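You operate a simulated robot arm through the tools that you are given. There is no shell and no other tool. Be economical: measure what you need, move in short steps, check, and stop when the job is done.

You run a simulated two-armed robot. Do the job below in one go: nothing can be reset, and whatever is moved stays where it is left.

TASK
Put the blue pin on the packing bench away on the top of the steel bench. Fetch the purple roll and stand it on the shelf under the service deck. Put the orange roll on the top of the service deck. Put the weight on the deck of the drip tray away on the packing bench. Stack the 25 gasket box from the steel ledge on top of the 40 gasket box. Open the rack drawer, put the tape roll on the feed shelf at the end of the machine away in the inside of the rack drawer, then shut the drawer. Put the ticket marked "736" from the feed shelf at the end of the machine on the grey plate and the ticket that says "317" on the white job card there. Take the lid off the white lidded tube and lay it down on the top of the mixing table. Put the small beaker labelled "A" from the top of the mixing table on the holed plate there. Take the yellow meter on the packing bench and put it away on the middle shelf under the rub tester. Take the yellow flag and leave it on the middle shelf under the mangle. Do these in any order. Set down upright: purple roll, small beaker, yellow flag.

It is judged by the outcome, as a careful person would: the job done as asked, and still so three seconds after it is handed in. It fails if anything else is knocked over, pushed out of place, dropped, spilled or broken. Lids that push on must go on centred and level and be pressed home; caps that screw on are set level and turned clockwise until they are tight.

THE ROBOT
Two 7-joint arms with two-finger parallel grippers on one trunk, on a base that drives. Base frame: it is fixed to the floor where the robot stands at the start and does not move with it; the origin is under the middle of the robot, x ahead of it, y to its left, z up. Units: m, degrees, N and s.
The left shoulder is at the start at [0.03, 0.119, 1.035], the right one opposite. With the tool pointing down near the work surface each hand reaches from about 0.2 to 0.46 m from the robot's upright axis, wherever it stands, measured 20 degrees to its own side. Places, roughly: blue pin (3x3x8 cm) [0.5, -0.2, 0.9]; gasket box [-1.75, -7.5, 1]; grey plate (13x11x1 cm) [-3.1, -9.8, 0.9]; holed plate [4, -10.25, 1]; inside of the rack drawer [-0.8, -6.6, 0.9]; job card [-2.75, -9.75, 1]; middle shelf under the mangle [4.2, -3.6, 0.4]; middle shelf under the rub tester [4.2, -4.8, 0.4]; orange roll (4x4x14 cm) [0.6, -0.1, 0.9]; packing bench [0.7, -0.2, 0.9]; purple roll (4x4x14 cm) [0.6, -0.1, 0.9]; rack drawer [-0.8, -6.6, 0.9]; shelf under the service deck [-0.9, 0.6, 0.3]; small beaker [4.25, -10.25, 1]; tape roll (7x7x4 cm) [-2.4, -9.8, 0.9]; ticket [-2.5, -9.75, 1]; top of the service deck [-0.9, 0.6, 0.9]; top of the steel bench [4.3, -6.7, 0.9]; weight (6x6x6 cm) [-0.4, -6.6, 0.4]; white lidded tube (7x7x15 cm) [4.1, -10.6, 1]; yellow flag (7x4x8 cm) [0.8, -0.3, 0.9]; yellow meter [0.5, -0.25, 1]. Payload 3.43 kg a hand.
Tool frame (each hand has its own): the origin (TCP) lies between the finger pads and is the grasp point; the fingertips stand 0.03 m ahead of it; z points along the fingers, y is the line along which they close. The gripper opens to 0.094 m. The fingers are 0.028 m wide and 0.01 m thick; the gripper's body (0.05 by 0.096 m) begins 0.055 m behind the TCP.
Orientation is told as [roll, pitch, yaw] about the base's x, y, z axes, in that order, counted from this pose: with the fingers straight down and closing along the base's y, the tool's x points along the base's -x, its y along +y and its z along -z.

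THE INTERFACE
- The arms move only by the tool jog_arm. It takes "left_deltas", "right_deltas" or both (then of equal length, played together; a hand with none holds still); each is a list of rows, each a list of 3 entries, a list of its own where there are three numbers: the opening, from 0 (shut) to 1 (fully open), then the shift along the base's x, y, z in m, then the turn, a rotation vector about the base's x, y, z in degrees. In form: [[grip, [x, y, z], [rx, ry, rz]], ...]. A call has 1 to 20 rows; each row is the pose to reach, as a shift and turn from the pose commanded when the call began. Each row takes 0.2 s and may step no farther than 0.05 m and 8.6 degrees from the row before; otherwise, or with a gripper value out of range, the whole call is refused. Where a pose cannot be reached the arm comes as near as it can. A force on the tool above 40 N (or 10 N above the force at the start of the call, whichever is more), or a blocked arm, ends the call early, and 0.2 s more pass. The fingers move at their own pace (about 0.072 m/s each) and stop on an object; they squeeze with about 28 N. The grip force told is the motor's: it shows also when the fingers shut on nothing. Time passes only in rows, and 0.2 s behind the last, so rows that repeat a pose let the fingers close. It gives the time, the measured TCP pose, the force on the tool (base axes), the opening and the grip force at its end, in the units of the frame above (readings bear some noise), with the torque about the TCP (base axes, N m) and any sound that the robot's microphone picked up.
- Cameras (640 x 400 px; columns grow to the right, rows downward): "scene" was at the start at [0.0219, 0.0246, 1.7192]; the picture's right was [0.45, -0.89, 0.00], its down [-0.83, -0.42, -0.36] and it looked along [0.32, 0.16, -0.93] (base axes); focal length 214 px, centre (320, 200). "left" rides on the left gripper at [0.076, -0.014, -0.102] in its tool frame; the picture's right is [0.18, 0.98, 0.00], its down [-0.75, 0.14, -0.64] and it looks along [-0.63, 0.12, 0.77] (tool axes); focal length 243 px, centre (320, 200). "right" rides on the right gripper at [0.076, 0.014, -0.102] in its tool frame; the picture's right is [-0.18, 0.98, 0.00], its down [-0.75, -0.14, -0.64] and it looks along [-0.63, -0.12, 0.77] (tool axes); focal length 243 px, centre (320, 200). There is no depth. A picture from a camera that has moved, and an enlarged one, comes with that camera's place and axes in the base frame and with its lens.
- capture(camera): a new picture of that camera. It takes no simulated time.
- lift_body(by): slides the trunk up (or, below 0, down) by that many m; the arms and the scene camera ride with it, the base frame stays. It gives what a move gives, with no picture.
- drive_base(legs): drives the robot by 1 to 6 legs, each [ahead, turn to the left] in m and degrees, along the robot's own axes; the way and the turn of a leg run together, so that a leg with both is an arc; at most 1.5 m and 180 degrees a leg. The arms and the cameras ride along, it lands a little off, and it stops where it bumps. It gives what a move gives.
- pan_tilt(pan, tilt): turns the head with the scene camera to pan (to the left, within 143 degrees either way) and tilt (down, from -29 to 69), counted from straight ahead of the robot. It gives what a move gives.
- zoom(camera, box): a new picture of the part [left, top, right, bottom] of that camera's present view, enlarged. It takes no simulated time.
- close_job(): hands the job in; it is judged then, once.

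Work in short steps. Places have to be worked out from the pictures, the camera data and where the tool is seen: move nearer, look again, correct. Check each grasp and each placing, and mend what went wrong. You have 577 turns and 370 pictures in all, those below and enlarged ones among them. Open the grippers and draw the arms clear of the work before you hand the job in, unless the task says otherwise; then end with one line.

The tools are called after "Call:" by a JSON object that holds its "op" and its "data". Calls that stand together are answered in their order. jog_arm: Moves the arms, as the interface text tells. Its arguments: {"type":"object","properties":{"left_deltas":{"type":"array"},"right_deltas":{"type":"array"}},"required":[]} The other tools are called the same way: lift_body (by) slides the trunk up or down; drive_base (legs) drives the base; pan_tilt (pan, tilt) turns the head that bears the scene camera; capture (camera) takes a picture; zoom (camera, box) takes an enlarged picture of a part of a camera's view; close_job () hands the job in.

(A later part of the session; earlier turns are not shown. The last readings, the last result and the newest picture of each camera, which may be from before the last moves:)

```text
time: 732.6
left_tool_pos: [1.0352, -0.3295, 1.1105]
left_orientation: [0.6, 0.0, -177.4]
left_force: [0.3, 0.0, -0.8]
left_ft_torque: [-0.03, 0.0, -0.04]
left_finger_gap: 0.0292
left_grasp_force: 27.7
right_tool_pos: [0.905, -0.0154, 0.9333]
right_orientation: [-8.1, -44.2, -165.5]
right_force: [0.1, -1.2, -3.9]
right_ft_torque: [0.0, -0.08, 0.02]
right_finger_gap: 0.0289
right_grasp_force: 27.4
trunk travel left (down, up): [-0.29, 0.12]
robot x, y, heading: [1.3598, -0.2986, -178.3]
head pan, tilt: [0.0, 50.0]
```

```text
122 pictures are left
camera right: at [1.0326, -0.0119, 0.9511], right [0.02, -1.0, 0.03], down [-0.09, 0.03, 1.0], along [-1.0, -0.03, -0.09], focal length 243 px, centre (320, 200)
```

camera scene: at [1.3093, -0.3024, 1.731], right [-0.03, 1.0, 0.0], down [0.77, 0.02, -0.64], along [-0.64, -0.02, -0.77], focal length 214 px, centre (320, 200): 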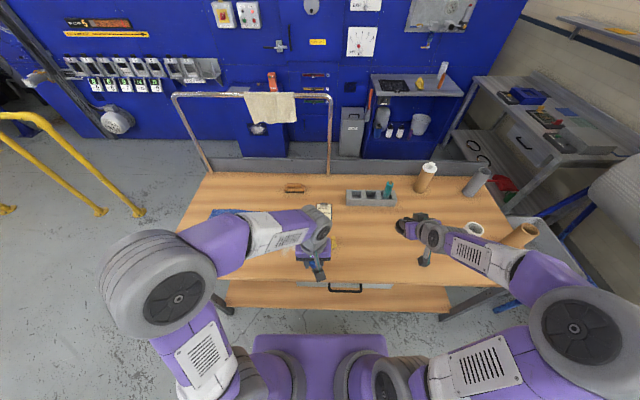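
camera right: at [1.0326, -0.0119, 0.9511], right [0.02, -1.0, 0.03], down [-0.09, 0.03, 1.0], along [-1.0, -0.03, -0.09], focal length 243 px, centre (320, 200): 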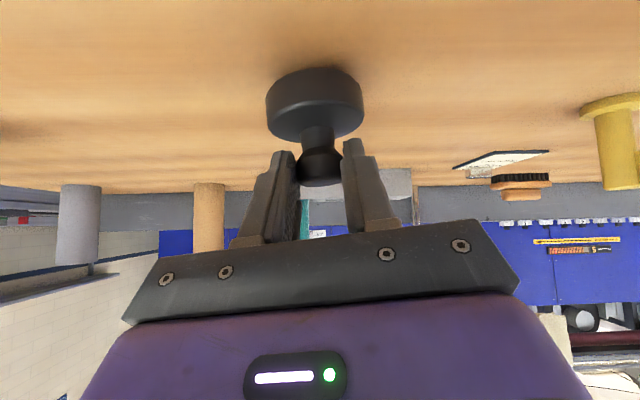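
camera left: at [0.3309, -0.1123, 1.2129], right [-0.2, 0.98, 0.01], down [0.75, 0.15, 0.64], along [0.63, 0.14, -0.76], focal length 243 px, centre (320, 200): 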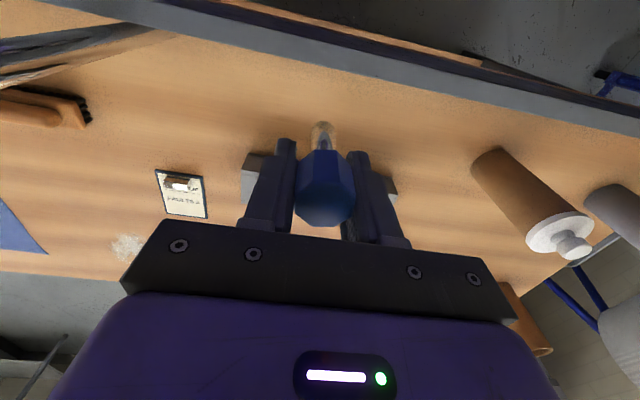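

My roll correction went the wrong way; I raise slightly and roll back so the weight sits flat.

Call:
{"op": "jog_arm", "data": {"right_deltas": [[0, [0, 0, 0.01], [-2.2, 0, -2.2]], [0, [0, 0, 0.01], [-4.5, 0, -4.5]], [0, [0, 0, 0.003], [-4.5, 0, -4.5]]]}}

Call:
{"op": "jog_arm", "data": {"right_deltas": [[0, [0, 0, -0.006], [0, 0, 0]]]}}

Call:
{"op": "jog_arm", "data": {"right_deltas": [[0, [0, 0, -0.005], [0, 0, 0]]]}}

```text
time: 733.4
left_tool_pos: [1.0342, -0.3287, 1.1105]
left_orientation: [0.6, 0.0, -177.4]
left_force: [1.0, 0.2, -0.4]
left_ft_torque: [0.01, 0.0, 0.0]
left_finger_gap: 0.029
left_grasp_force: 27.8
right_tool_pos: [0.9054, -0.0157, 0.9353]
right_orientation: [-1.8, -44.9, -174.6]
right_force: [0.1, -0.4, -4.7]
right_ft_torque: [-0.04, -0.08, 0.01]
right_finger_gap: 0.0287
right_grasp_force: 28.5
trunk travel left (down, up): [-0.29, 0.12]
robot x, y, heading: [1.3564, -0.3022, -178.5]
head pan, tilt: [0.0, 50.0]
```

```text
time: 733.8
left_tool_pos: [1.0344, -0.3293, 1.1102]
left_orientation: [0.6, 0.0, -177.5]
left_force: [0.0, 0.2, -2.1]
left_ft_torque: [-0.06, -0.04, 0.02]
left_finger_gap: 0.0299
left_grasp_force: 27.5
right_tool_pos: [0.9055, -0.0154, 0.9294]
right_orientation: [-1.8, -44.9, -174.5]
right_force: [-0.5, 0.6, -3.8]
right_ft_torque: [-0.01, -0.11, 0.02]
right_finger_gap: 0.0289
right_grasp_force: 28.4
trunk travel left (down, up): [-0.29, 0.12]
robot x, y, heading: [1.358, -0.2992, -178.4]
head pan, tilt: [0.0, 50.0]
```

```text
time: 734.2
left_tool_pos: [1.0353, -0.3287, 1.1105]
left_orientation: [0.7, 0.0, -177.4]
left_force: [-1.2, 0.4, -1.6]
left_ft_torque: [0.02, -0.01, -0.02]
left_finger_gap: 0.0292
left_grasp_force: 28.1
right_tool_pos: [0.904, -0.0154, 0.9243]
right_orientation: [-1.9, -44.9, -174.4]
right_force: [1.4, 0.0, -3.9]
right_ft_torque: [-0.01, -0.08, 0.05]
right_finger_gap: 0.0291
right_grasp_force: 28.1
trunk travel left (down, up): [-0.29, 0.12]
robot x, y, heading: [1.3572, -0.3009, -178.2]
head pan, tilt: [0.0, 50.0]
```

Orientation now matches the pickup. Keep creeping down.

Call:
{"op": "jog_arm", "data": {"right_deltas": [[0, [0, 0, -0.005], [0, 0, 0]]]}}

Call:
{"op": "jog_arm", "data": {"right_deltas": [[0, [0, 0, -0.004], [0, 0, 0]]]}}

Call:
{"op": "jog_arm", "data": {"right_deltas": [[0, [0, 0, -0.003], [0, 0, 0]]]}}

```text
time: 734.6
left_tool_pos: [1.037, -0.3302, 1.1106]
left_orientation: [0.6, -0.1, -177.4]
left_force: [0.0, 0.2, -0.8]
left_ft_torque: [0.01, -0.03, 0.01]
left_finger_gap: 0.0295
left_grasp_force: 28.2
right_tool_pos: [0.9055, -0.0151, 0.9207]
right_orientation: [-2.0, -45.1, -174.2]
right_force: [2.9, 0.4, 6.5]
right_ft_torque: [0.02, -0.28, 0.01]
right_finger_gap: 0.029
right_grasp_force: 27.7
trunk travel left (down, up): [-0.29, 0.12]
robot x, y, heading: [1.3548, -0.3047, -178.3]
head pan, tilt: [0.0, 50.0]
```

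```text
time: 735.0
left_tool_pos: [1.0364, -0.3295, 1.1124]
left_orientation: [0.6, 0.0, -177.3]
left_force: [0.7, -1.1, -0.8]
left_ft_torque: [0.01, 0.01, 0.0]
left_finger_gap: 0.0292
left_grasp_force: 28.2
right_tool_pos: [0.9047, -0.0157, 0.9203]
right_orientation: [-2.1, -45.6, -174.0]
right_force: [2.6, -0.1, 27.9]
right_ft_torque: [-0.03, 0.45, -0.03]
right_finger_gap: 0.0291
right_grasp_force: 28.2
trunk travel left (down, up): [-0.29, 0.12]
robot x, y, heading: [1.3567, -0.3011, -178.3]
head pan, tilt: [0.0, 50.0]
```

```text
time: 735.4
left_tool_pos: [1.0361, -0.3312, 1.1116]
left_orientation: [0.6, -0.1, -177.4]
left_force: [0.0, 0.1, -0.8]
left_ft_torque: [0.03, -0.03, -0.01]
left_finger_gap: 0.0296
left_grasp_force: 28.2
right_tool_pos: [0.904, -0.0158, 0.9157]
right_orientation: [-2.2, -45.4, -174.4]
right_force: [0.4, 1.4, 28.0]
right_ft_torque: [0.02, 0.52, 0.0]
right_finger_gap: 0.0293
right_grasp_force: 27.8
trunk travel left (down, up): [-0.29, 0.12]
robot x, y, heading: [1.3614, -0.2996, -178.4]
head pan, tilt: [0.0, 50.0]
```

Weight is down. Ease up 3 mm, open and withdraw.

Call:
{"op": "jog_arm", "data": {"right_deltas": [[0, [0, 0, 0.003], [0, 0, 0]], [0.4, [0, 0, 0.003], [0, 0, 0]], [0.6, [0, 0, 0.003], [0, 0, 0]], [0.6, [0.015, 0, 0.018], [0, 0, 0]], [0.6, [0.045, 0, 0.045], [0, 0, 0]], [0.6, [0.07, 0, 0.08], [0, 0, 0]], [0.6, [0.09, 0, 0.12], [0, 0, 0]], [0.6, [0.1, 0, 0.16], [0, 0, 0]], [0.6, [0.1, 0, 0.2], [0, 0, 0]]]}}

Call:
{"op": "capture", "data": {"camera": "right"}}

Call:
{"op": "zoom", "data": {"camera": "scene", "box": [220, 170, 480, 300]}}

```text
time: 737.4
left_tool_pos: [1.0354, -0.3292, 1.1112]
left_orientation: [0.6, -0.1, -177.4]
left_force: [0.7, 0.1, -0.5]
left_ft_torque: [0.0, 0.06, 0.02]
left_finger_gap: 0.0293
left_grasp_force: 27.5
right_tool_pos: [0.9951, -0.0047, 1.1233]
right_orientation: [-1.9, -44.9, -174.3]
right_force: [-0.2, -0.5, 0.7]
right_ft_torque: [0.0, -0.02, -0.03]
right_finger_gap: 0.0562
right_grasp_force: 0.0
right hand out of reach, approached as far as the arm can: row 6, 7, 8, 9
trunk travel left (down, up): [-0.29, 0.12]
robot x, y, heading: [1.3587, -0.3019, -178.4]
head pan, tilt: [0.0, 50.0]
```

```text
121 pictures are left
camera right: at [1.1209, -0.0094, 1.1409], right [-0.06, -0.99, 0.11], down [-0.09, 0.11, 0.99], along [-0.99, 0.04, -0.1], focal length 243 px, centre (320, 200)
```

right: 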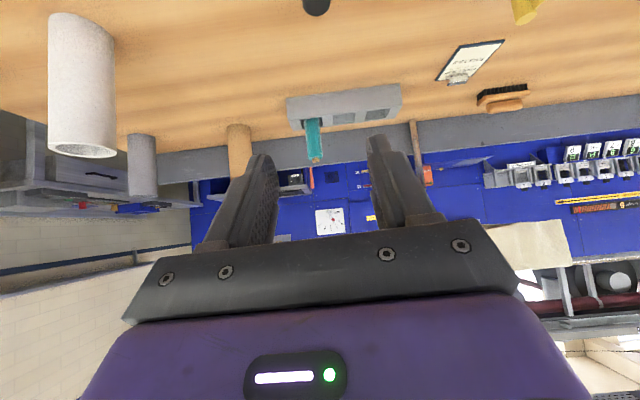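

```text
2.46 times, centred on (350, 235) of scene
camera zoom: at [1.3137, -0.3036, 1.7312], right [-0.03, 1.0, 0.0], down [0.77, 0.02, -0.64], along [-0.64, -0.02, -0.77], focal length 528 px, centre (246, 114)
```

zoom: 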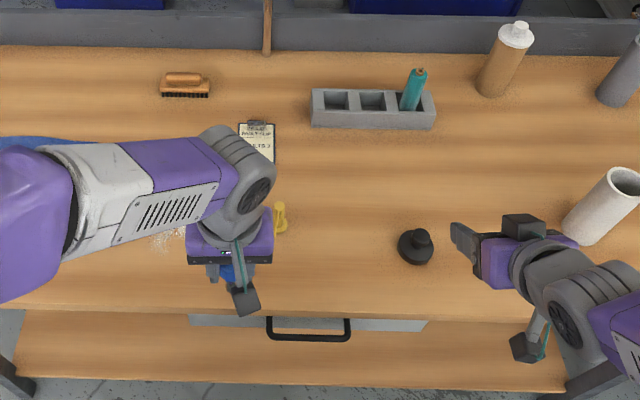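

Weight placed upright. I move the left hand aside and look closely at the flag.

Call:
{"op": "jog_arm", "data": {"left_deltas": [[0, [0.02, -0.03, 0.02], [0, 0, 0]], [0, [0.04, -0.065, 0.04], [0, 0, 0]], [0, [0.06, -0.1, 0.06], [0, 0, 0]], [0, [0.07, -0.14, 0.07], [0, 0, 0]], [0, [0.07, -0.18, 0.07], [0, 0, 0]]], "right_deltas": [[0.7, [0, -0.04, 0], [0, 0, 0]], [0.7, [0, -0.08, 0], [0, 0, 0]], [0.7, [0, -0.12, 0], [0, 0, 0]], [0.7, [0, -0.16, 0], [0, 0, 0]], [0.7, [0, -0.2, 0], [0, 0, 0]]]}}

Call:
{"op": "zoom", "data": {"camera": "scene", "box": [280, 200, 380, 280]}}

Call:
{"op": "capture", "data": {"camera": "right"}}

```text
time: 738.6
left_tool_pos: [1.105, -0.5087, 1.1805]
left_orientation: [0.6, 0.1, -177.5]
left_force: [0.5, 0.0, -0.6]
left_ft_torque: [0.03, 0.02, -0.04]
left_finger_gap: 0.0292
left_grasp_force: 27.9
right_tool_pos: [0.9689, -0.2141, 1.1335]
right_orientation: [-1.8, -44.7, -174.6]
right_force: [-0.1, 0.0, 0.3]
right_ft_torque: [-0.01, 0.0, 0.0]
right_finger_gap: 0.066
right_grasp_force: 0.0
right hand out of reach, approached as far as the arm can: row 1, 2, 3, 4, 5
trunk travel left (down, up): [-0.29, 0.12]
robot x, y, heading: [1.3586, -0.2997, -178.1]
head pan, tilt: [0.0, 50.0]
```

```text
5.00 times, centred on (330, 240) of scene
camera zoom: at [1.3127, -0.3043, 1.7312], right [-0.03, 1.0, 0.0], down [0.77, 0.02, -0.64], along [-0.64, -0.02, -0.77], focal length 1072 px, centre (270, 0)
```

zoom: 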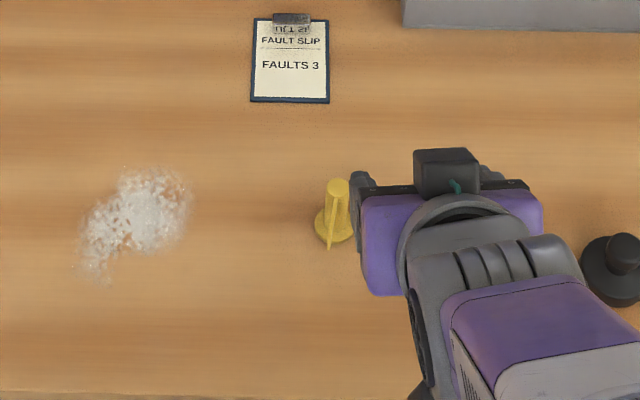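

```text
118 pictures are left
camera right: at [1.0972, -0.2202, 1.1522], right [-0.06, -0.99, 0.11], down [-0.09, 0.11, 0.99], along [-0.99, 0.05, -0.1], focal length 243 px, centre (320, 200)
```

right: 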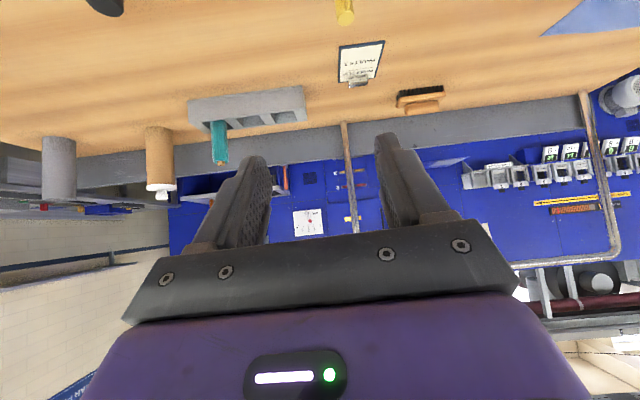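

The flag has a thin blade pointing toward me; post at ≈[0.854, −0.264], top z≈0.94. I approach tilted with the blade between the fingers.

Call:
{"op": "jog_arm", "data": {"right_deltas": [[0.7, [-0.01, -0.015, -0.035], [0, 0, -1.5]], [0.7, [-0.02, -0.03, -0.07], [0, 0, -3]], [0.7, [-0.03, -0.045, -0.105], [0, 0, -4.5]], [0.7, [-0.039, -0.05, -0.135], [0, 0, -5.4]]]}}

Call:
{"op": "capture", "data": {"camera": "right"}}

```text
time: 739.6
left_tool_pos: [1.1037, -0.5083, 1.1811]
left_orientation: [0.6, 0.0, -177.4]
left_force: [0.0, 0.1, -0.9]
left_ft_torque: [-0.02, -0.04, 0.0]
left_finger_gap: 0.029
left_grasp_force: 28.5
right_tool_pos: [0.9248, -0.2642, 0.9964]
right_orientation: [-1.9, -44.9, -179.9]
right_force: [0.5, 0.3, -0.1]
right_ft_torque: [-0.02, -0.01, 0.01]
right_finger_gap: 0.0659
right_grasp_force: 0.1
trunk travel left (down, up): [-0.29, 0.12]
robot x, y, heading: [1.3606, -0.2999, -178.5]
head pan, tilt: [0.0, 50.0]
```

```text
117 pictures are left
camera right: at [1.0514, -0.2817, 1.0144], right [-0.15, -0.98, 0.11], down [-0.08, 0.12, 0.99], along [-0.99, 0.14, -0.1], focal length 243 px, centre (320, 200)
```

right: 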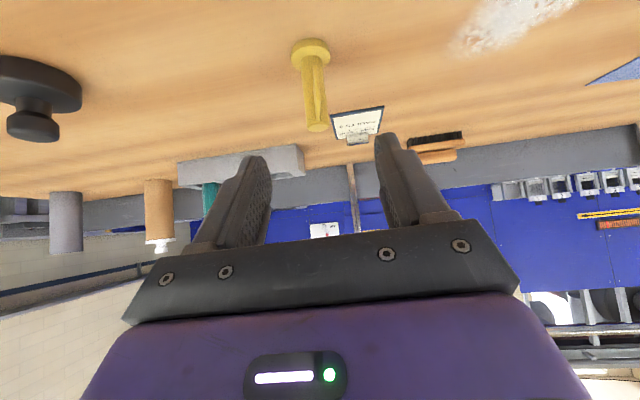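

Call:
{"op": "jog_arm", "data": {"right_deltas": [[0.7, [-0.01, 0.002, -0.03], [0, 0, 0]], [0.7, [-0.03, 0.004, -0.055], [0, 0, 0]], [0.7, [-0.057, 0.004, -0.08], [0, 0, 0]]]}}

Call:
{"op": "capture", "data": {"camera": "right"}}

```text
time: 740.4
left_tool_pos: [1.1027, -0.5082, 1.1816]
left_orientation: [0.6, 0.0, -177.5]
left_force: [-0.2, -0.1, -0.9]
left_ft_torque: [0.0, -0.01, 0.01]
left_finger_gap: 0.0293
left_grasp_force: 28.1
right_tool_pos: [0.8671, -0.2618, 0.9177]
right_orientation: [-1.9, -44.9, -179.8]
right_force: [-0.7, 0.0, -0.1]
right_ft_torque: [0.01, -0.02, -0.01]
right_finger_gap: 0.0659
right_grasp_force: 0.0
trunk travel left (down, up): [-0.29, 0.12]
robot x, y, heading: [1.3558, -0.3008, -178.5]
head pan, tilt: [0.0, 50.0]
```

```text
116 pictures are left
camera right: at [0.9941, -0.2792, 0.9362], right [-0.15, -0.98, 0.11], down [-0.08, 0.12, 0.99], along [-0.99, 0.14, -0.1], focal length 243 px, centre (320, 200)
```

right: 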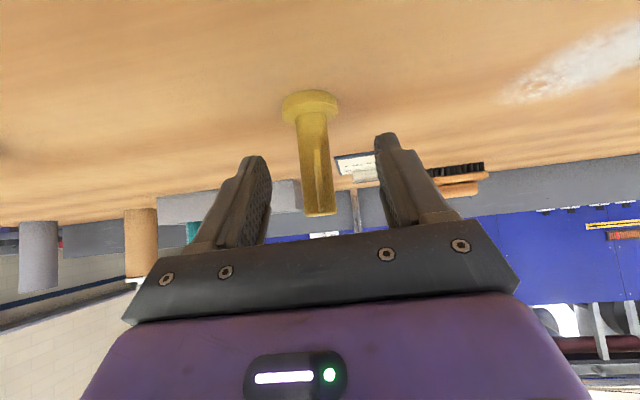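

Call:
{"op": "jog_arm", "data": {"right_deltas": [[0.7, [-0.012, 0.002, -0.007], [0, 0, 0]], [0.4, [-0.012, 0.002, -0.007], [0, 0, 0]], [0.1, [-0.012, 0.002, -0.007], [0, 0, 0]], [0, [-0.012, 0.002, -0.007], [0, 0, 0]], [0, [-0.012, 0.002, -0.007], [0, 0, 0]]]}}

Call:
{"op": "capture", "data": {"camera": "right"}}

```text
time: 741.6
left_tool_pos: [1.1042, -0.5075, 1.1824]
left_orientation: [0.6, 0.0, -177.3]
left_force: [1.1, -0.9, -0.3]
left_ft_torque: [0.02, -0.01, -0.02]
left_finger_gap: 0.0297
left_grasp_force: 28.1
right_tool_pos: [0.8568, -0.259, 0.912]
right_orientation: [-1.9, -44.8, -179.7]
right_force: [-0.1, 0.4, 0.2]
right_ft_torque: [0.03, 0.0, 0.04]
right_finger_gap: 0.0224
right_grasp_force: 27.9
trunk travel left (down, up): [-0.29, 0.12]
robot x, y, heading: [1.356, -0.2994, -178.5]
head pan, tilt: [0.0, 50.0]
```

```text
115 pictures are left
camera right: at [0.9838, -0.2758, 0.9295], right [-0.15, -0.98, 0.11], down [-0.08, 0.12, 0.99], along [-0.99, 0.14, -0.09], focal length 243 px, centre (320, 200)
```

right: 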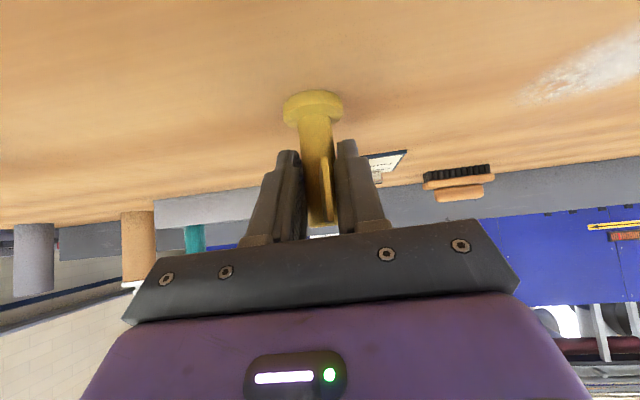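

Flag gripped on its post. Lift and check.

Call:
{"op": "jog_arm", "data": {"right_deltas": [[0, [0, 0, 0.03], [0, 0, 0]], [0, [0, 0, 0.07], [0, 0, 0]], [0, [0, 0, 0.11], [0, 0, 0]], [0, [0, 0, 0.15], [0, 0, 0]], [0, [0, 0, 0.19], [0, 0, 0]], [0, [0, 0, 0.23], [0, 0, 0]]]}}

Call:
{"op": "capture", "data": {"camera": "right"}}

Call:
{"op": "zoom", "data": {"camera": "scene", "box": [200, 150, 460, 300]}}

```text
time: 743.0
left_tool_pos: [1.1046, -0.5089, 1.1814]
left_orientation: [0.6, 0.0, -177.5]
left_force: [0.2, 0.3, -0.7]
left_ft_torque: [-0.02, 0.0, 0.02]
left_finger_gap: 0.0293
left_grasp_force: 27.6
right_tool_pos: [0.8567, -0.2585, 1.14]
right_orientation: [-1.9, -44.9, -179.6]
right_force: [0.0, -0.3, -0.6]
right_ft_torque: [0.01, -0.01, -0.01]
right_finger_gap: 0.0219
right_grasp_force: 28.0
trunk travel left (down, up): [-0.29, 0.12]
robot x, y, heading: [1.3581, -0.2997, -178.4]
head pan, tilt: [0.0, 50.0]
```

```text
114 pictures are left
camera right: at [0.9842, -0.2752, 1.1581], right [-0.15, -0.98, 0.11], down [-0.08, 0.12, 0.99], along [-0.99, 0.14, -0.1], focal length 243 px, centre (320, 200)
```

right: 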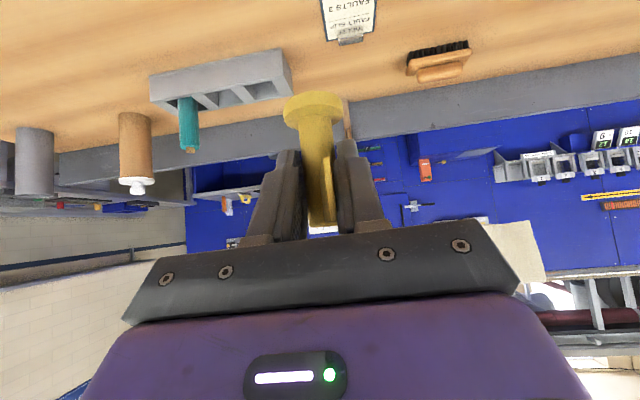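

```text
2.46 times, centred on (330, 225) of scene
camera zoom: at [1.3127, -0.3029, 1.7312], right [-0.03, 1.0, 0.0], down [0.77, 0.02, -0.64], along [-0.64, -0.02, -0.77], focal length 528 px, centre (295, 138)
```

zoom: 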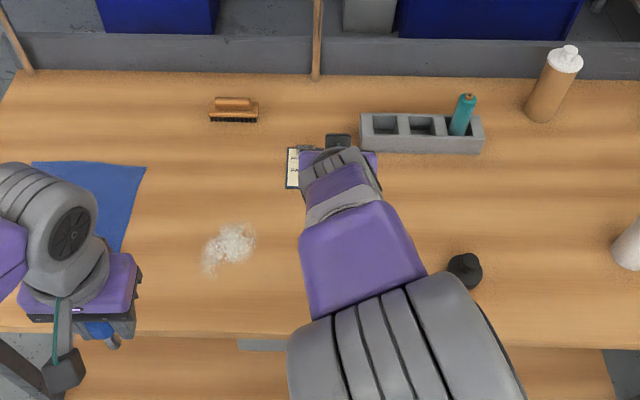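

Flag in hand. I back off and drive to the mangle compartment at the test bench.

Call:
{"op": "drive_base", "data": {"legs": [[-0.4, 0], [0, 111.4], [1.2, 0], [1.2, 0], [1.15, 0], [0, 67]]}}

Call:
{"op": "pan_tilt", "data": {"pan": 0, "tilt": 45}}

Call:
{"op": "capture", "data": {"camera": "scene"}}

```text
time: 770.1
left_tool_pos: [3.3958, -3.3863, 1.1817]
left_orientation: [0.7, 0.0, 1.4]
left_force: [-0.1, -0.2, -0.9]
left_ft_torque: [-0.01, -0.01, 0.0]
left_finger_gap: 0.0291
left_grasp_force: 28.0
right_tool_pos: [3.6377, -3.6415, 1.1401]
right_orientation: [-1.9, -45.0, -0.9]
right_force: [0.3, 0.1, -1.6]
right_ft_torque: [-0.03, -0.04, -0.02]
right_finger_gap: 0.0188
right_grasp_force: 28.2
trunk travel left (down, up): [-0.29, 0.12]
robot x, y, heading: [3.1369, -3.591, 0.5]
head pan, tilt: [0.0, 50.0]
```

```text
time: 770.8
left_tool_pos: [3.3957, -3.3863, 1.1817]
left_orientation: [0.6, 0.1, 1.4]
left_force: [0.5, -0.1, -0.1]
left_ft_torque: [-0.01, -0.04, -0.01]
left_finger_gap: 0.0293
left_grasp_force: 27.7
right_tool_pos: [3.6381, -3.6414, 1.1395]
right_orientation: [-1.8, -44.9, -0.8]
right_force: [0.2, 0.8, -0.4]
right_ft_torque: [0.0, 0.0, 0.0]
right_finger_gap: 0.0182
right_grasp_force: 27.6
trunk travel left (down, up): [-0.29, 0.12]
robot x, y, heading: [3.137, -3.5891, 0.5]
head pan, tilt: [0.0, 45.0]
```

```text
112 pictures are left
camera scene: at [3.1924, -3.5891, 1.738], right [0.01, -1.0, 0.0], down [-0.71, -0.01, -0.71], along [0.71, 0.01, -0.71], focal length 214 px, centre (320, 200)
```

scene: 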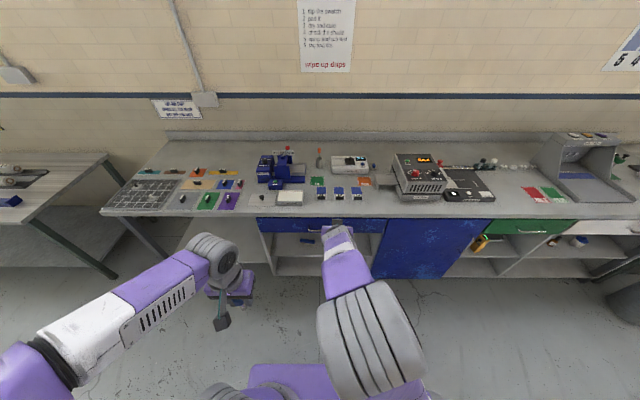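

The right gap reading shrank a bit; I check the flag in hand.

Call:
{"op": "capture", "data": {"camera": "right"}}

Call:
{"op": "zoom", "data": {"camera": "scene", "box": [240, 200, 400, 300]}}

```text
111 pictures are left
camera right: at [3.5127, -3.6217, 1.1575], right [0.17, 0.98, 0.11], down [0.08, -0.12, 0.99], along [0.98, -0.16, -0.09], focal length 243 px, centre (320, 200)
```

right: 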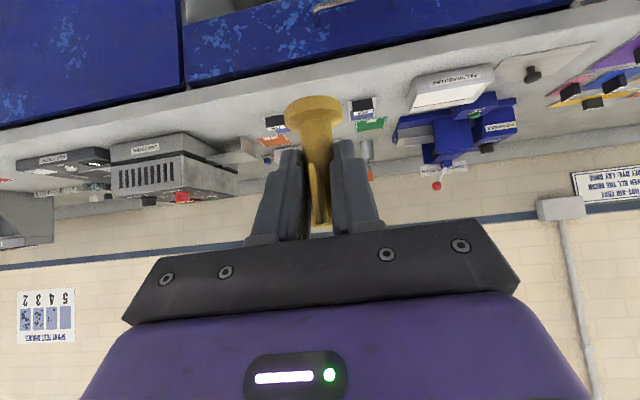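

```text
4.00 times, centred on (320, 250) of scene
camera zoom: at [3.1924, -3.5891, 1.738], right [0.01, -1.0, 0.0], down [-0.71, -0.01, -0.71], along [0.71, 0.01, -0.71], focal length 858 px, centre (320, 0)
```

zoom: 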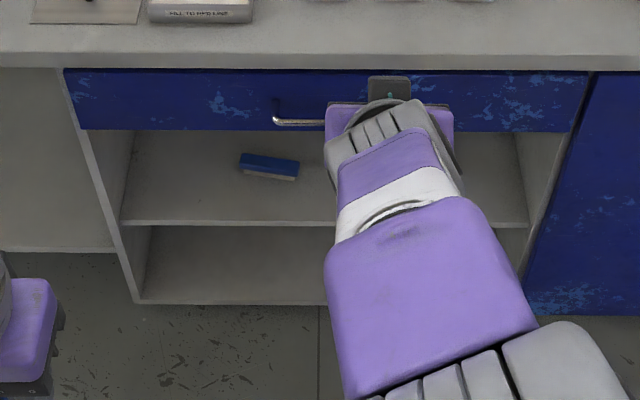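

Flag is secure. Free spot on the middle shelf: ≈[4.045, −3.59] between the blue block (y≈−3.49) and the black item (≈[4.08, −3.69]). I lower the trunk, then the hand, crossing slightly to the left as before.

Call:
{"op": "lift_body", "data": {"by": -0.29}}

Call:
{"op": "jog_arm", "data": {"right_deltas": [[0, [0.0, 0.02, -0.02], [0, 0, 0]], [0, [0.0, 0.04, -0.05], [0, 0, 0]], [0, [0.0, 0.06, -0.085], [0, 0, 0]], [0, [0.005, 0.08, -0.12], [0, 0, 0]], [0, [0.01, 0.09, -0.16], [0, 0, 0]], [0, [0.02, 0.09, -0.2], [0, 0, 0]], [0, [0.03, 0.09, -0.24], [0, 0, 0]], [0, [0.04, 0.09, -0.28], [0, 0, 0]], [0, [0.05, 0.09, -0.32], [0, 0, 0]], [0, [0.06, 0.09, -0.35], [0, 0, 0]]]}}

Call:
{"op": "capture", "data": {"camera": "scene"}}

Call:
{"op": "capture", "data": {"camera": "right"}}

```text
time: 773.7
left_tool_pos: [3.3967, -3.3846, 0.8911]
left_orientation: [0.5, 0.0, 1.4]
left_force: [0.2, -0.1, -0.8]
left_ft_torque: [0.0, 0.01, 0.0]
left_finger_gap: 0.0293
left_grasp_force: 27.6
right_tool_pos: [3.6376, -3.6414, 0.8493]
right_orientation: [-1.9, -44.9, -0.9]
right_force: [-0.5, 0.4, -0.7]
right_ft_torque: [0.01, -0.02, 0.03]
right_finger_gap: 0.0182
right_grasp_force: 27.9
trunk travel left (down, up): [0.0, 0.41]
robot x, y, heading: [3.1354, -3.5874, 0.6]
head pan, tilt: [0.0, 45.0]
```

```text
time: 775.9
left_tool_pos: [3.3955, -3.386, 0.8914]
left_orientation: [0.6, 0.0, 1.4]
left_force: [0.1, -0.6, -0.4]
left_ft_torque: [-0.04, -0.03, -0.01]
left_finger_gap: 0.0294
left_grasp_force: 27.9
right_tool_pos: [3.6693, -3.5506, 0.5575]
right_orientation: [-2.0, -44.9, -0.9]
right_force: [-0.1, -0.2, -1.1]
right_ft_torque: [-0.02, 0.01, -0.03]
right_finger_gap: 0.0182
right_grasp_force: 27.7
right hand out of reach, approached as far as the arm can: row 9, 10
trunk travel left (down, up): [0.0, 0.41]
robot x, y, heading: [3.1385, -3.5894, 0.5]
head pan, tilt: [0.0, 45.0]
```

```text
109 pictures are left
camera scene: at [3.1923, -3.5891, 1.4481], right [0.01, -1.0, 0.0], down [-0.71, -0.01, -0.71], along [0.71, 0.01, -0.71], focal length 214 px, centre (320, 200)
```

scene: 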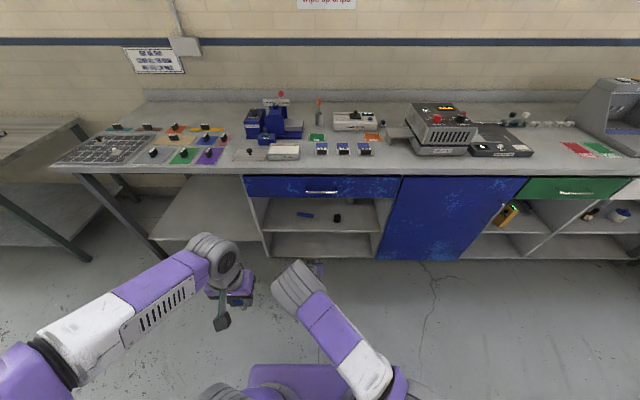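

```text
108 pictures are left
camera right: at [3.5442, -3.5312, 0.5756], right [0.17, 0.98, 0.11], down [0.08, -0.12, 0.99], along [0.98, -0.16, -0.09], focal length 243 px, centre (320, 200)
```

right: 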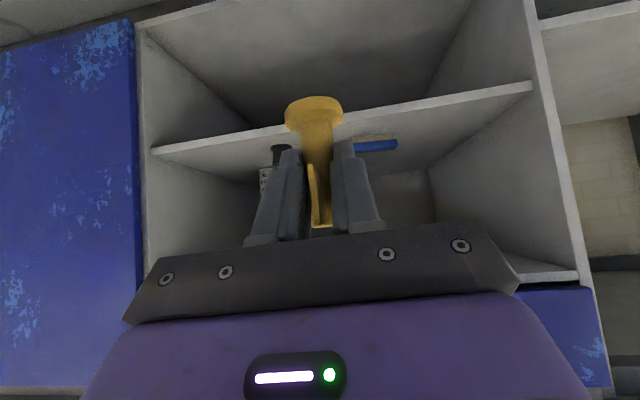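

The elbow swung inward again, so I use the proven reset: relaxed tool-down pose on the right, then cross over with tilt (left hand moved away too).

Call:
{"op": "jog_arm", "data": {"right_deltas": [[0, [-0.016, -0.023, 0.028], [0, 3.2, 0]], [0, [-0.033, -0.046, 0.057], [0, 6.4, 0]], [0, [-0.05, -0.069, 0.086], [0, 9.6, 0]], [0, [-0.066, -0.092, 0.114], [0, 12.8, 0]], [0, [-0.082, -0.115, 0.143], [0, 16, 0]], [0, [-0.1, -0.137, 0.171], [0, 19.2, 0]], [0, [-0.115, -0.16, 0.2], [0, 22.4, 0]], [0, [-0.131, -0.183, 0.228], [0, 25.6, 0]], [0, [-0.148, -0.206, 0.257], [0, 28.8, 0]], [0, [-0.164, -0.229, 0.286], [0, 32, 0]], [0, [-0.18, -0.25, 0.314], [0, 35.2, 0]], [0, [-0.197, -0.274, 0.343], [0, 38.4, 0]], [0, [-0.213, -0.297, 0.371], [0, 41.6, 0]], [0, [-0.23, -0.32, 0.4], [0, 45, 0]]], "left_deltas": [[0, [0, 0.01, 0.02], [0, 0, 0]], [0, [0, 0.03, 0.04], [0, 0, 0]], [0, [0, 0.05, 0.06], [0, 0, 0]], [0, [0, 0.07, 0.08], [0, 0, 0]], [0, [0, 0.09, 0.1], [0, 0, 0]], [0, [0, 0.11, 0.12], [0, 0, 0]], [0, [0, 0.13, 0.14], [0, 0, 0]], [0, [0, 0.15, 0.16], [0, 0, 0]], [0, [0, 0.17, 0.18], [0, 0, 0]], [0, [0, 0.17, 0.18], [0, 0, 0]], [0, [0, 0.17, 0.18], [0, 0, 0]], [0, [0, 0.17, 0.18], [0, 0, 0]], [0, [0, 0.17, 0.18], [0, 0, 0]], [0, [0, 0.17, 0.18], [0, 0, 0]]]}}

Call:
{"op": "jog_arm", "data": {"right_deltas": [[0, [0.0, 0.02, 0], [0, -4, 0]], [0, [0.0, 0.05, 0], [0, -8, 0]], [0, [0.01, 0.08, 0], [0, -12, 0]], [0, [0.02, 0.11, 0], [0, -16, 0]], [0, [0.03, 0.14, 0], [0, -20, 0]], [0, [0.04, 0.17, -0.01], [0, -24, 0]], [0, [0.045, 0.2, -0.02], [0, -28, 0]], [0, [0.05, 0.23, -0.03], [0, -32, 0]], [0, [0.055, 0.26, -0.04], [0, -36, 0]], [0, [0.06, 0.29, -0.05], [0, -40, 0]], [0, [0.065, 0.32, -0.07], [0, -44, 0]], [0, [0.07, 0.34, -0.09], [0, -45, 0]]]}}

Call:
{"op": "jog_arm", "data": {"right_deltas": [[0, [0.01, 0.0, -0.04], [0, 0, 0]], [0, [0.03, 0.0, -0.08], [0, 0, 0]], [0, [0.05, 0.0, -0.12], [0, 0, 0]], [0, [0.07, 0.0, -0.16], [0, 0, 0]], [0, [0.09, 0.0, -0.2], [0, 0, 0]], [0, [0.11, 0.0, -0.24], [0, 0, 0]], [0, [0.13, 0.0, -0.28], [0, 0, 0]], [0, [0.15, 0.0, -0.32], [0, 0, 0]], [0, [0.16, 0.0, -0.355], [0, 0, 0]]]}}

Call:
{"op": "capture", "data": {"camera": "scene"}}

Call:
{"op": "capture", "data": {"camera": "right"}}

```text
time: 778.9
left_tool_pos: [3.3962, -3.2165, 1.0734]
left_orientation: [0.6, 0.1, 1.4]
left_force: [-0.2, 1.1, -1.3]
left_ft_torque: [0.0, -0.02, -0.04]
left_finger_gap: 0.0294
left_grasp_force: 27.9
right_tool_pos: [3.4392, -3.8689, 0.9568]
right_orientation: [-2.6, 0.3, -0.6]
right_force: [0.3, 0.1, -0.6]
right_ft_torque: [0.02, 0.01, 0.01]
right_finger_gap: 0.018
right_grasp_force: 27.7
trunk travel left (down, up): [0.0, 0.41]
robot x, y, heading: [3.138, -3.5878, 0.4]
head pan, tilt: [0.0, 45.0]
```

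```text
time: 781.5
left_tool_pos: [3.3968, -3.2167, 1.0733]
left_orientation: [0.7, 0.0, 1.4]
left_force: [0.0, -0.3, -0.6]
left_ft_torque: [0.02, -0.01, 0.01]
left_finger_gap: 0.0293
left_grasp_force: 28.1
right_tool_pos: [3.5113, -3.529, 0.8651]
right_orientation: [-1.9, -45.0, -0.9]
right_force: [0.0, 0.3, -0.6]
right_ft_torque: [0.02, 0.02, 0.0]
right_finger_gap: 0.0183
right_grasp_force: 27.7
trunk travel left (down, up): [0.0, 0.41]
robot x, y, heading: [3.1421, -3.5921, 0.5]
head pan, tilt: [0.0, 45.0]
```

```text
time: 783.5
left_tool_pos: [3.3964, -3.2171, 1.0741]
left_orientation: [0.6, 0.0, 1.4]
left_force: [0.5, -0.3, -1.2]
left_ft_torque: [-0.01, 0.01, 0.0]
left_finger_gap: 0.0294
left_grasp_force: 27.9
right_tool_pos: [3.6729, -3.5314, 0.5115]
right_orientation: [-1.9, -44.9, -0.9]
right_force: [0.7, -0.2, 0.0]
right_ft_torque: [0.06, -0.01, 0.0]
right_finger_gap: 0.0183
right_grasp_force: 27.5
trunk travel left (down, up): [0.0, 0.41]
robot x, y, heading: [3.1394, -3.5894, 0.3]
head pan, tilt: [0.0, 45.0]
```

```text
107 pictures are left
camera scene: at [3.1925, -3.5891, 1.448], right [0.01, -1.0, 0.0], down [-0.71, -0.01, -0.71], along [0.71, 0.01, -0.71], focal length 214 px, centre (320, 200)
```

scene: 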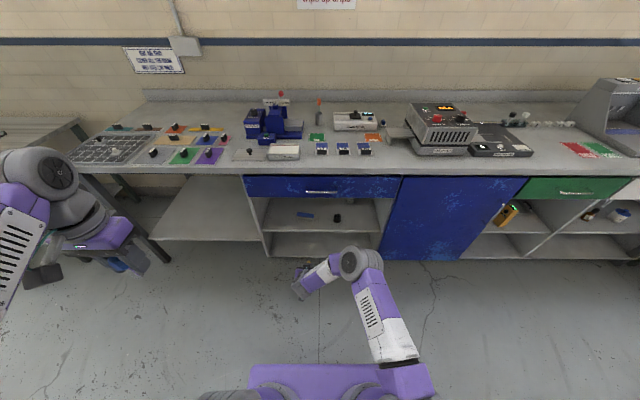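

```text
106 pictures are left
camera right: at [3.547, -3.5124, 0.5287], right [0.17, 0.98, 0.11], down [0.08, -0.12, 0.99], along [0.98, -0.16, -0.09], focal length 243 px, centre (320, 200)
```

right: 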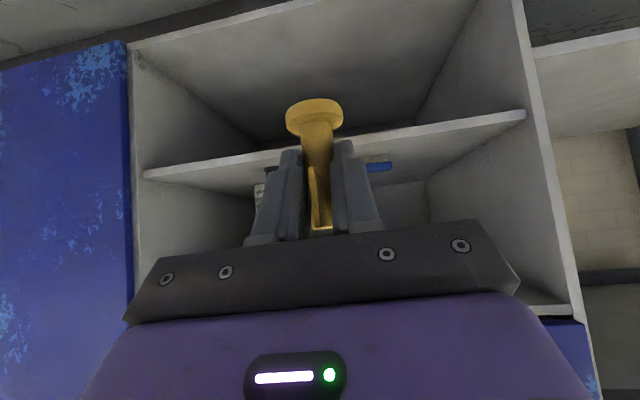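

Elbow outside now. I extend forward and shift to y≈−3.59, then drive in.

Call:
{"op": "jog_arm", "data": {"right_deltas": [[0, [0.03, -0.01, 0.0], [0, 0, 0]], [0, [0.06, -0.02, 0.0], [0, 0, 0]], [0, [0.09, -0.035, 0.0], [0, 0, 0]], [0, [0.12, -0.048, 0.0], [0, 0, 0]], [0, [0.145, -0.058, 0.0], [0, 0, 0]]]}}

Call:
{"op": "drive_base", "data": {"legs": [[0.12, 0]]}}

Call:
{"op": "capture", "data": {"camera": "right"}}

Call:
{"op": "zoom", "data": {"camera": "scene", "box": [230, 150, 430, 300]}}

```text
time: 784.7
left_tool_pos: [3.3969, -3.2164, 1.0726]
left_orientation: [0.6, 0.0, 1.4]
left_force: [0.0, -0.5, -1.5]
left_ft_torque: [-0.04, 0.01, 0.0]
left_finger_gap: 0.0294
left_grasp_force: 28.6
right_tool_pos: [3.8152, -3.589, 0.5088]
right_orientation: [-1.9, -44.8, -0.9]
right_force: [0.6, 0.5, -0.6]
right_ft_torque: [0.03, -0.01, -0.01]
right_finger_gap: 0.0181
right_grasp_force: 28.4
trunk travel left (down, up): [0.0, 0.41]
robot x, y, heading: [3.1371, -3.5857, 0.3]
head pan, tilt: [0.0, 45.0]
```

```text
time: 786.0
left_tool_pos: [3.514, -3.2154, 1.0737]
left_orientation: [0.6, 0.0, 1.3]
left_force: [0.5, 1.4, -1.2]
left_ft_torque: [0.0, -0.01, -0.02]
left_finger_gap: 0.0293
left_grasp_force: 28.1
right_tool_pos: [3.9335, -3.5875, 0.5096]
right_orientation: [-1.9, -44.9, -0.9]
right_force: [1.4, -0.1, -1.6]
right_ft_torque: [0.03, 0.0, -0.03]
right_finger_gap: 0.018
right_grasp_force: 28.3
trunk travel left (down, up): [0.0, 0.41]
robot x, y, heading: [3.2576, -3.59, 0.3]
head pan, tilt: [0.0, 45.0]
```

```text
105 pictures are left
camera right: at [3.8081, -3.5683, 0.5277], right [0.17, 0.98, 0.11], down [0.08, -0.12, 0.99], along [0.98, -0.16, -0.1], focal length 243 px, centre (320, 200)
```

right: 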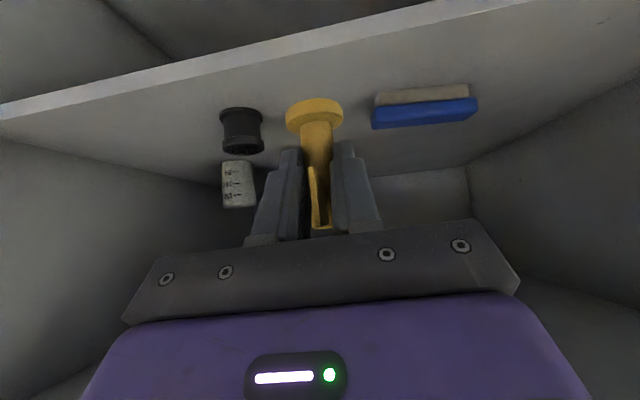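

```text
2.67 times, centred on (330, 225) of scene
camera zoom: at [3.3113, -3.5884, 1.448], right [0.01, -1.0, 0.0], down [-0.71, 0.0, -0.71], along [0.71, 0.0, -0.71], focal length 572 px, centre (293, 133)
```

zoom: 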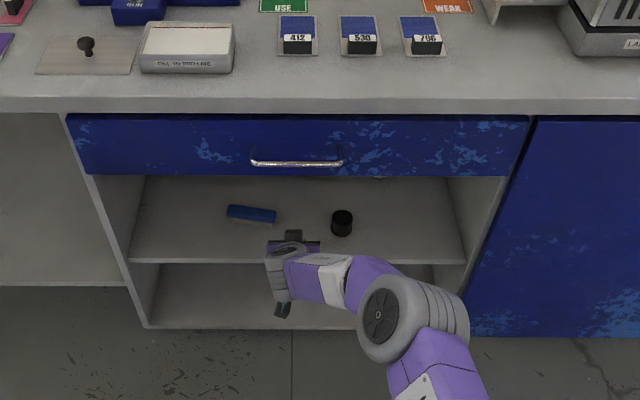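

Spot is clear: spool at y≈−3.70, blue block beyond. I drive the last 10 cm and check.

Call:
{"op": "drive_base", "data": {"legs": [[0.1, 0]]}}

Call:
{"op": "jog_arm", "data": {"right_deltas": [[0, [0, 0, -0.015], [0, 0, 0]], [0, [0, 0, -0.03], [0, 0, 0]], [0, [0, 0, -0.042], [0, 0, 0]]]}}

Call:
{"op": "capture", "data": {"camera": "right"}}

```text
time: 787.1
left_tool_pos: [3.6161, -3.2148, 1.0733]
left_orientation: [0.7, 0.0, 1.3]
left_force: [0.2, -0.1, -0.5]
left_ft_torque: [0.02, 0.0, -0.01]
left_finger_gap: 0.0293
left_grasp_force: 28.2
right_tool_pos: [4.0342, -3.5881, 0.5093]
right_orientation: [-1.9, -44.9, -1.0]
right_force: [-0.2, 0.4, -0.6]
right_ft_torque: [0.02, 0.01, -0.05]
right_finger_gap: 0.0183
right_grasp_force: 27.3
trunk travel left (down, up): [0.0, 0.41]
robot x, y, heading: [3.3553, -3.5877, 0.1]
head pan, tilt: [0.0, 45.0]
```

```text
time: 787.9
left_tool_pos: [3.6152, -3.2144, 1.0732]
left_orientation: [0.6, 0.0, 1.3]
left_force: [-0.1, 0.2, -1.1]
left_ft_torque: [0.01, -0.01, 0.01]
left_finger_gap: 0.0296
left_grasp_force: 28.0
right_tool_pos: [4.0354, -3.5875, 0.4669]
right_orientation: [-1.9, -44.9, -1.0]
right_force: [0.7, 0.6, -1.5]
right_ft_torque: [0.04, -0.02, 0.01]
right_finger_gap: 0.0183
right_grasp_force: 27.9
trunk travel left (down, up): [0.0, 0.41]
robot x, y, heading: [3.3598, -3.5858, 0.3]
head pan, tilt: [0.0, 45.0]
```

```text
103 pictures are left
camera right: at [3.9098, -3.5676, 0.4856], right [0.17, 0.98, 0.11], down [0.08, -0.12, 0.99], along [0.98, -0.16, -0.09], focal length 243 px, centre (320, 200)
```

right: 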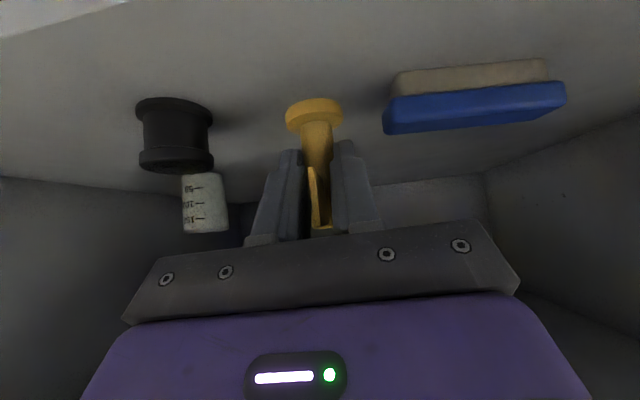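

Call:
{"op": "jog_arm", "data": {"right_deltas": [[0, [0, 0, -0.006], [0, 0, 0]], [0, [0, 0, -0.011], [0, 0, 0]]]}}

Call:
{"op": "jog_arm", "data": {"right_deltas": [[0, [0, 0, -0.004], [0, 0, 0]]]}}

Call:
{"op": "jog_arm", "data": {"right_deltas": [[0, [0, 0, -0.003], [0, 0, 0]]]}}

```text
time: 788.5
left_tool_pos: [3.615, -3.2155, 1.0739]
left_orientation: [0.6, 0.0, 1.3]
left_force: [-0.1, 0.1, -1.2]
left_ft_torque: [0.0, -0.03, 0.01]
left_finger_gap: 0.0292
left_grasp_force: 28.2
right_tool_pos: [4.0344, -3.5882, 0.4547]
right_orientation: [-1.9, -44.9, -1.0]
right_force: [-0.6, -0.3, -0.6]
right_ft_torque: [0.0, 0.04, 0.03]
right_finger_gap: 0.0182
right_grasp_force: 28.5
trunk travel left (down, up): [0.0, 0.41]
robot x, y, heading: [3.3574, -3.5915, 0.3]
head pan, tilt: [0.0, 45.0]
```

```text
time: 788.9
left_tool_pos: [3.6162, -3.2157, 1.0731]
left_orientation: [0.6, 0.0, 1.3]
left_force: [-0.6, -0.5, -0.4]
left_ft_torque: [0.0, -0.03, 0.01]
left_finger_gap: 0.0294
left_grasp_force: 28.3
right_tool_pos: [4.0345, -3.5869, 0.4535]
right_orientation: [-1.8, -44.9, -1.0]
right_force: [0.6, 0.4, -1.5]
right_ft_torque: [0.02, 0.05, 0.0]
right_finger_gap: 0.0184
right_grasp_force: 28.4
trunk travel left (down, up): [0.0, 0.41]
robot x, y, heading: [3.3608, -3.5875, 0.2]
head pan, tilt: [0.0, 45.0]
```

```text
time: 789.3
left_tool_pos: [3.6155, -3.2148, 1.0743]
left_orientation: [0.5, 0.0, 1.3]
left_force: [0.3, -0.3, -0.5]
left_ft_torque: [0.03, -0.01, 0.02]
left_finger_gap: 0.0295
left_grasp_force: 28.0
right_tool_pos: [4.0332, -3.5884, 0.45]
right_orientation: [-1.8, -45.0, -0.9]
right_force: [-0.1, 0.3, 0.4]
right_ft_torque: [0.04, 0.01, -0.02]
right_finger_gap: 0.0181
right_grasp_force: 27.3
trunk travel left (down, up): [0.0, 0.41]
robot x, y, heading: [3.3575, -3.5876, 0.5]
head pan, tilt: [0.0, 45.0]
```

Call:
{"op": "jog_arm", "data": {"right_deltas": [[0, [0, 0, -0.003], [0, 0, 0]]]}}

Call:
{"op": "jog_arm", "data": {"right_deltas": [[0, [0, 0, -0.003], [0, 0, 0]]]}}

Call:
{"op": "jog_arm", "data": {"right_deltas": [[0, [0, 0, -0.002], [0, 0, 0]]]}}

```text
time: 789.7
left_tool_pos: [3.6154, -3.2154, 1.073]
left_orientation: [0.6, 0.0, 1.3]
left_force: [-0.2, 0.3, -0.7]
left_ft_torque: [-0.02, -0.03, -0.01]
left_finger_gap: 0.0291
left_grasp_force: 28.5
right_tool_pos: [4.0357, -3.5879, 0.4478]
right_orientation: [-1.9, -45.0, -1.0]
right_force: [-1.0, 1.5, 1.4]
right_ft_torque: [0.05, -0.02, 0.01]
right_finger_gap: 0.0184
right_grasp_force: 28.4
trunk travel left (down, up): [0.0, 0.41]
robot x, y, heading: [3.3565, -3.5885, 0.3]
head pan, tilt: [0.0, 45.0]
```

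```text
time: 790.1
left_tool_pos: [3.6143, -3.2148, 1.0743]
left_orientation: [0.7, -0.1, 1.3]
left_force: [-0.1, -0.1, -0.3]
left_ft_torque: [-0.02, -0.01, 0.04]
left_finger_gap: 0.0293
left_grasp_force: 27.6
right_tool_pos: [4.0335, -3.5876, 0.4465]
right_orientation: [-1.9, -45.3, -1.0]
right_force: [-3.4, -0.4, 13.0]
right_ft_torque: [0.17, -0.16, 0.01]
right_finger_gap: 0.0184
right_grasp_force: 28.1
trunk travel left (down, up): [0.0, 0.41]
robot x, y, heading: [3.3542, -3.5922, 0.2]
head pan, tilt: [0.0, 45.0]
```

```text
time: 790.5
left_tool_pos: [3.6137, -3.2156, 1.075]
left_orientation: [0.5, -0.1, 1.4]
left_force: [0.1, -0.3, -0.7]
left_ft_torque: [0.0, -0.01, -0.03]
left_finger_gap: 0.0294
left_grasp_force: 28.4
right_tool_pos: [4.0366, -3.5872, 0.4463]
right_orientation: [-1.9, -45.4, -1.1]
right_force: [-7.1, -1.8, 24.6]
right_ft_torque: [0.24, -0.35, -0.02]
right_finger_gap: 0.0181
right_grasp_force: 28.2
trunk travel left (down, up): [0.0, 0.41]
robot x, y, heading: [3.3581, -3.5875, 0.3]
head pan, tilt: [0.0, 45.0]
```

Contact. Ease off, open gently and look before withdrawing.

Call:
{"op": "jog_arm", "data": {"right_deltas": [[0, [0, 0, 0.003], [0, 0, 0]], [0.3, [0, 0, 0.003], [0, 0, 0]], [0.55, [0, 0, 0.003], [0, 0, 0]], [0.55, [0, 0, 0.003], [0, 0, 0]]]}}

Call:
{"op": "capture", "data": {"camera": "right"}}

```text
time: 791.5
left_tool_pos: [3.6151, -3.2154, 1.0729]
left_orientation: [0.5, 0.0, 1.4]
left_force: [-0.5, -0.4, -1.2]
left_ft_torque: [-0.02, 0.04, -0.01]
left_finger_gap: 0.0297
left_grasp_force: 27.8
right_tool_pos: [4.0339, -3.5861, 0.4448]
right_orientation: [-2.0, -44.9, -1.0]
right_force: [0.1, -0.2, -0.6]
right_ft_torque: [0.04, -0.01, 0.02]
right_finger_gap: 0.0515
right_grasp_force: 0.0
trunk travel left (down, up): [0.0, 0.41]
robot x, y, heading: [3.3566, -3.5876, 0.2]
head pan, tilt: [0.0, 45.0]
```

```text
102 pictures are left
camera right: at [3.9086, -3.5673, 0.4625], right [0.17, 0.98, 0.11], down [0.08, -0.12, 0.99], along [0.98, -0.16, -0.1], focal length 243 px, centre (320, 200)
```

right: 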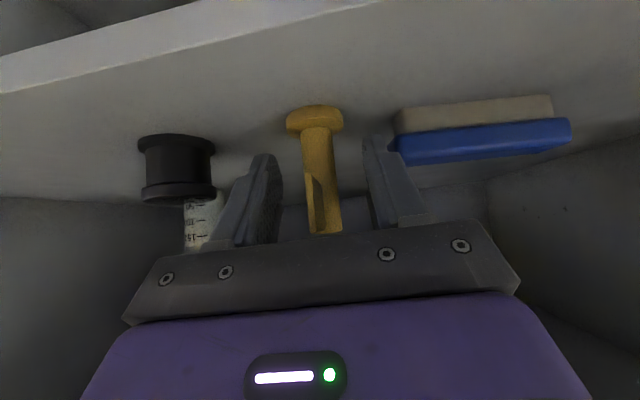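

Flag stands free. Withdraw along the finger axis and verify.

Call:
{"op": "jog_arm", "data": {"right_deltas": [[0.55, [-0.02, 0, 0.02], [0, 0, 0]], [0.55, [-0.045, 0, 0.045], [0, 0, 0]], [0.55, [-0.08, 0, 0.065], [0, 0, 0]], [0.55, [-0.12, 0, 0.075], [0, 0, 0]], [0.55, [-0.16, 0, 0.075], [0, 0, 0]]]}}

Call:
{"op": "capture", "data": {"camera": "right"}}

```text
time: 792.7
left_tool_pos: [3.6159, -3.2168, 1.0752]
left_orientation: [0.6, 0.0, 1.3]
left_force: [0.3, -0.2, -1.5]
left_ft_torque: [0.02, -0.02, -0.01]
left_finger_gap: 0.0294
left_grasp_force: 28.4
right_tool_pos: [3.8732, -3.5874, 0.5188]
right_orientation: [-1.8, -45.1, -1.0]
right_force: [0.1, 0.1, 0.3]
right_ft_torque: [0.03, 0.0, 0.01]
right_finger_gap: 0.0515
right_grasp_force: 0.0
trunk travel left (down, up): [0.0, 0.41]
robot x, y, heading: [3.3591, -3.5908, 0.3]
head pan, tilt: [0.0, 45.0]
```

```text
101 pictures are left
camera right: at [3.7484, -3.5674, 0.5375], right [0.17, 0.98, 0.11], down [0.07, -0.12, 0.99], along [0.98, -0.16, -0.09], focal length 243 px, centre (320, 200)
```

right: 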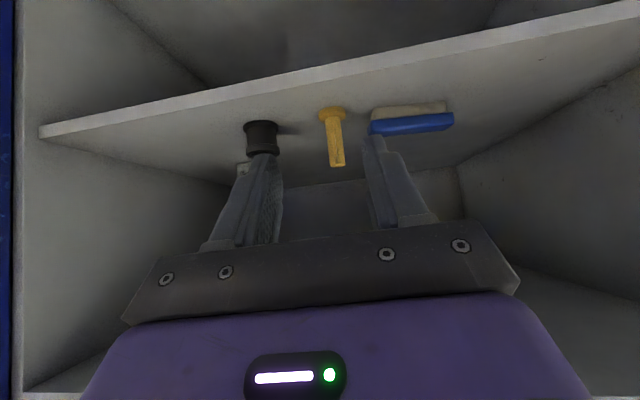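

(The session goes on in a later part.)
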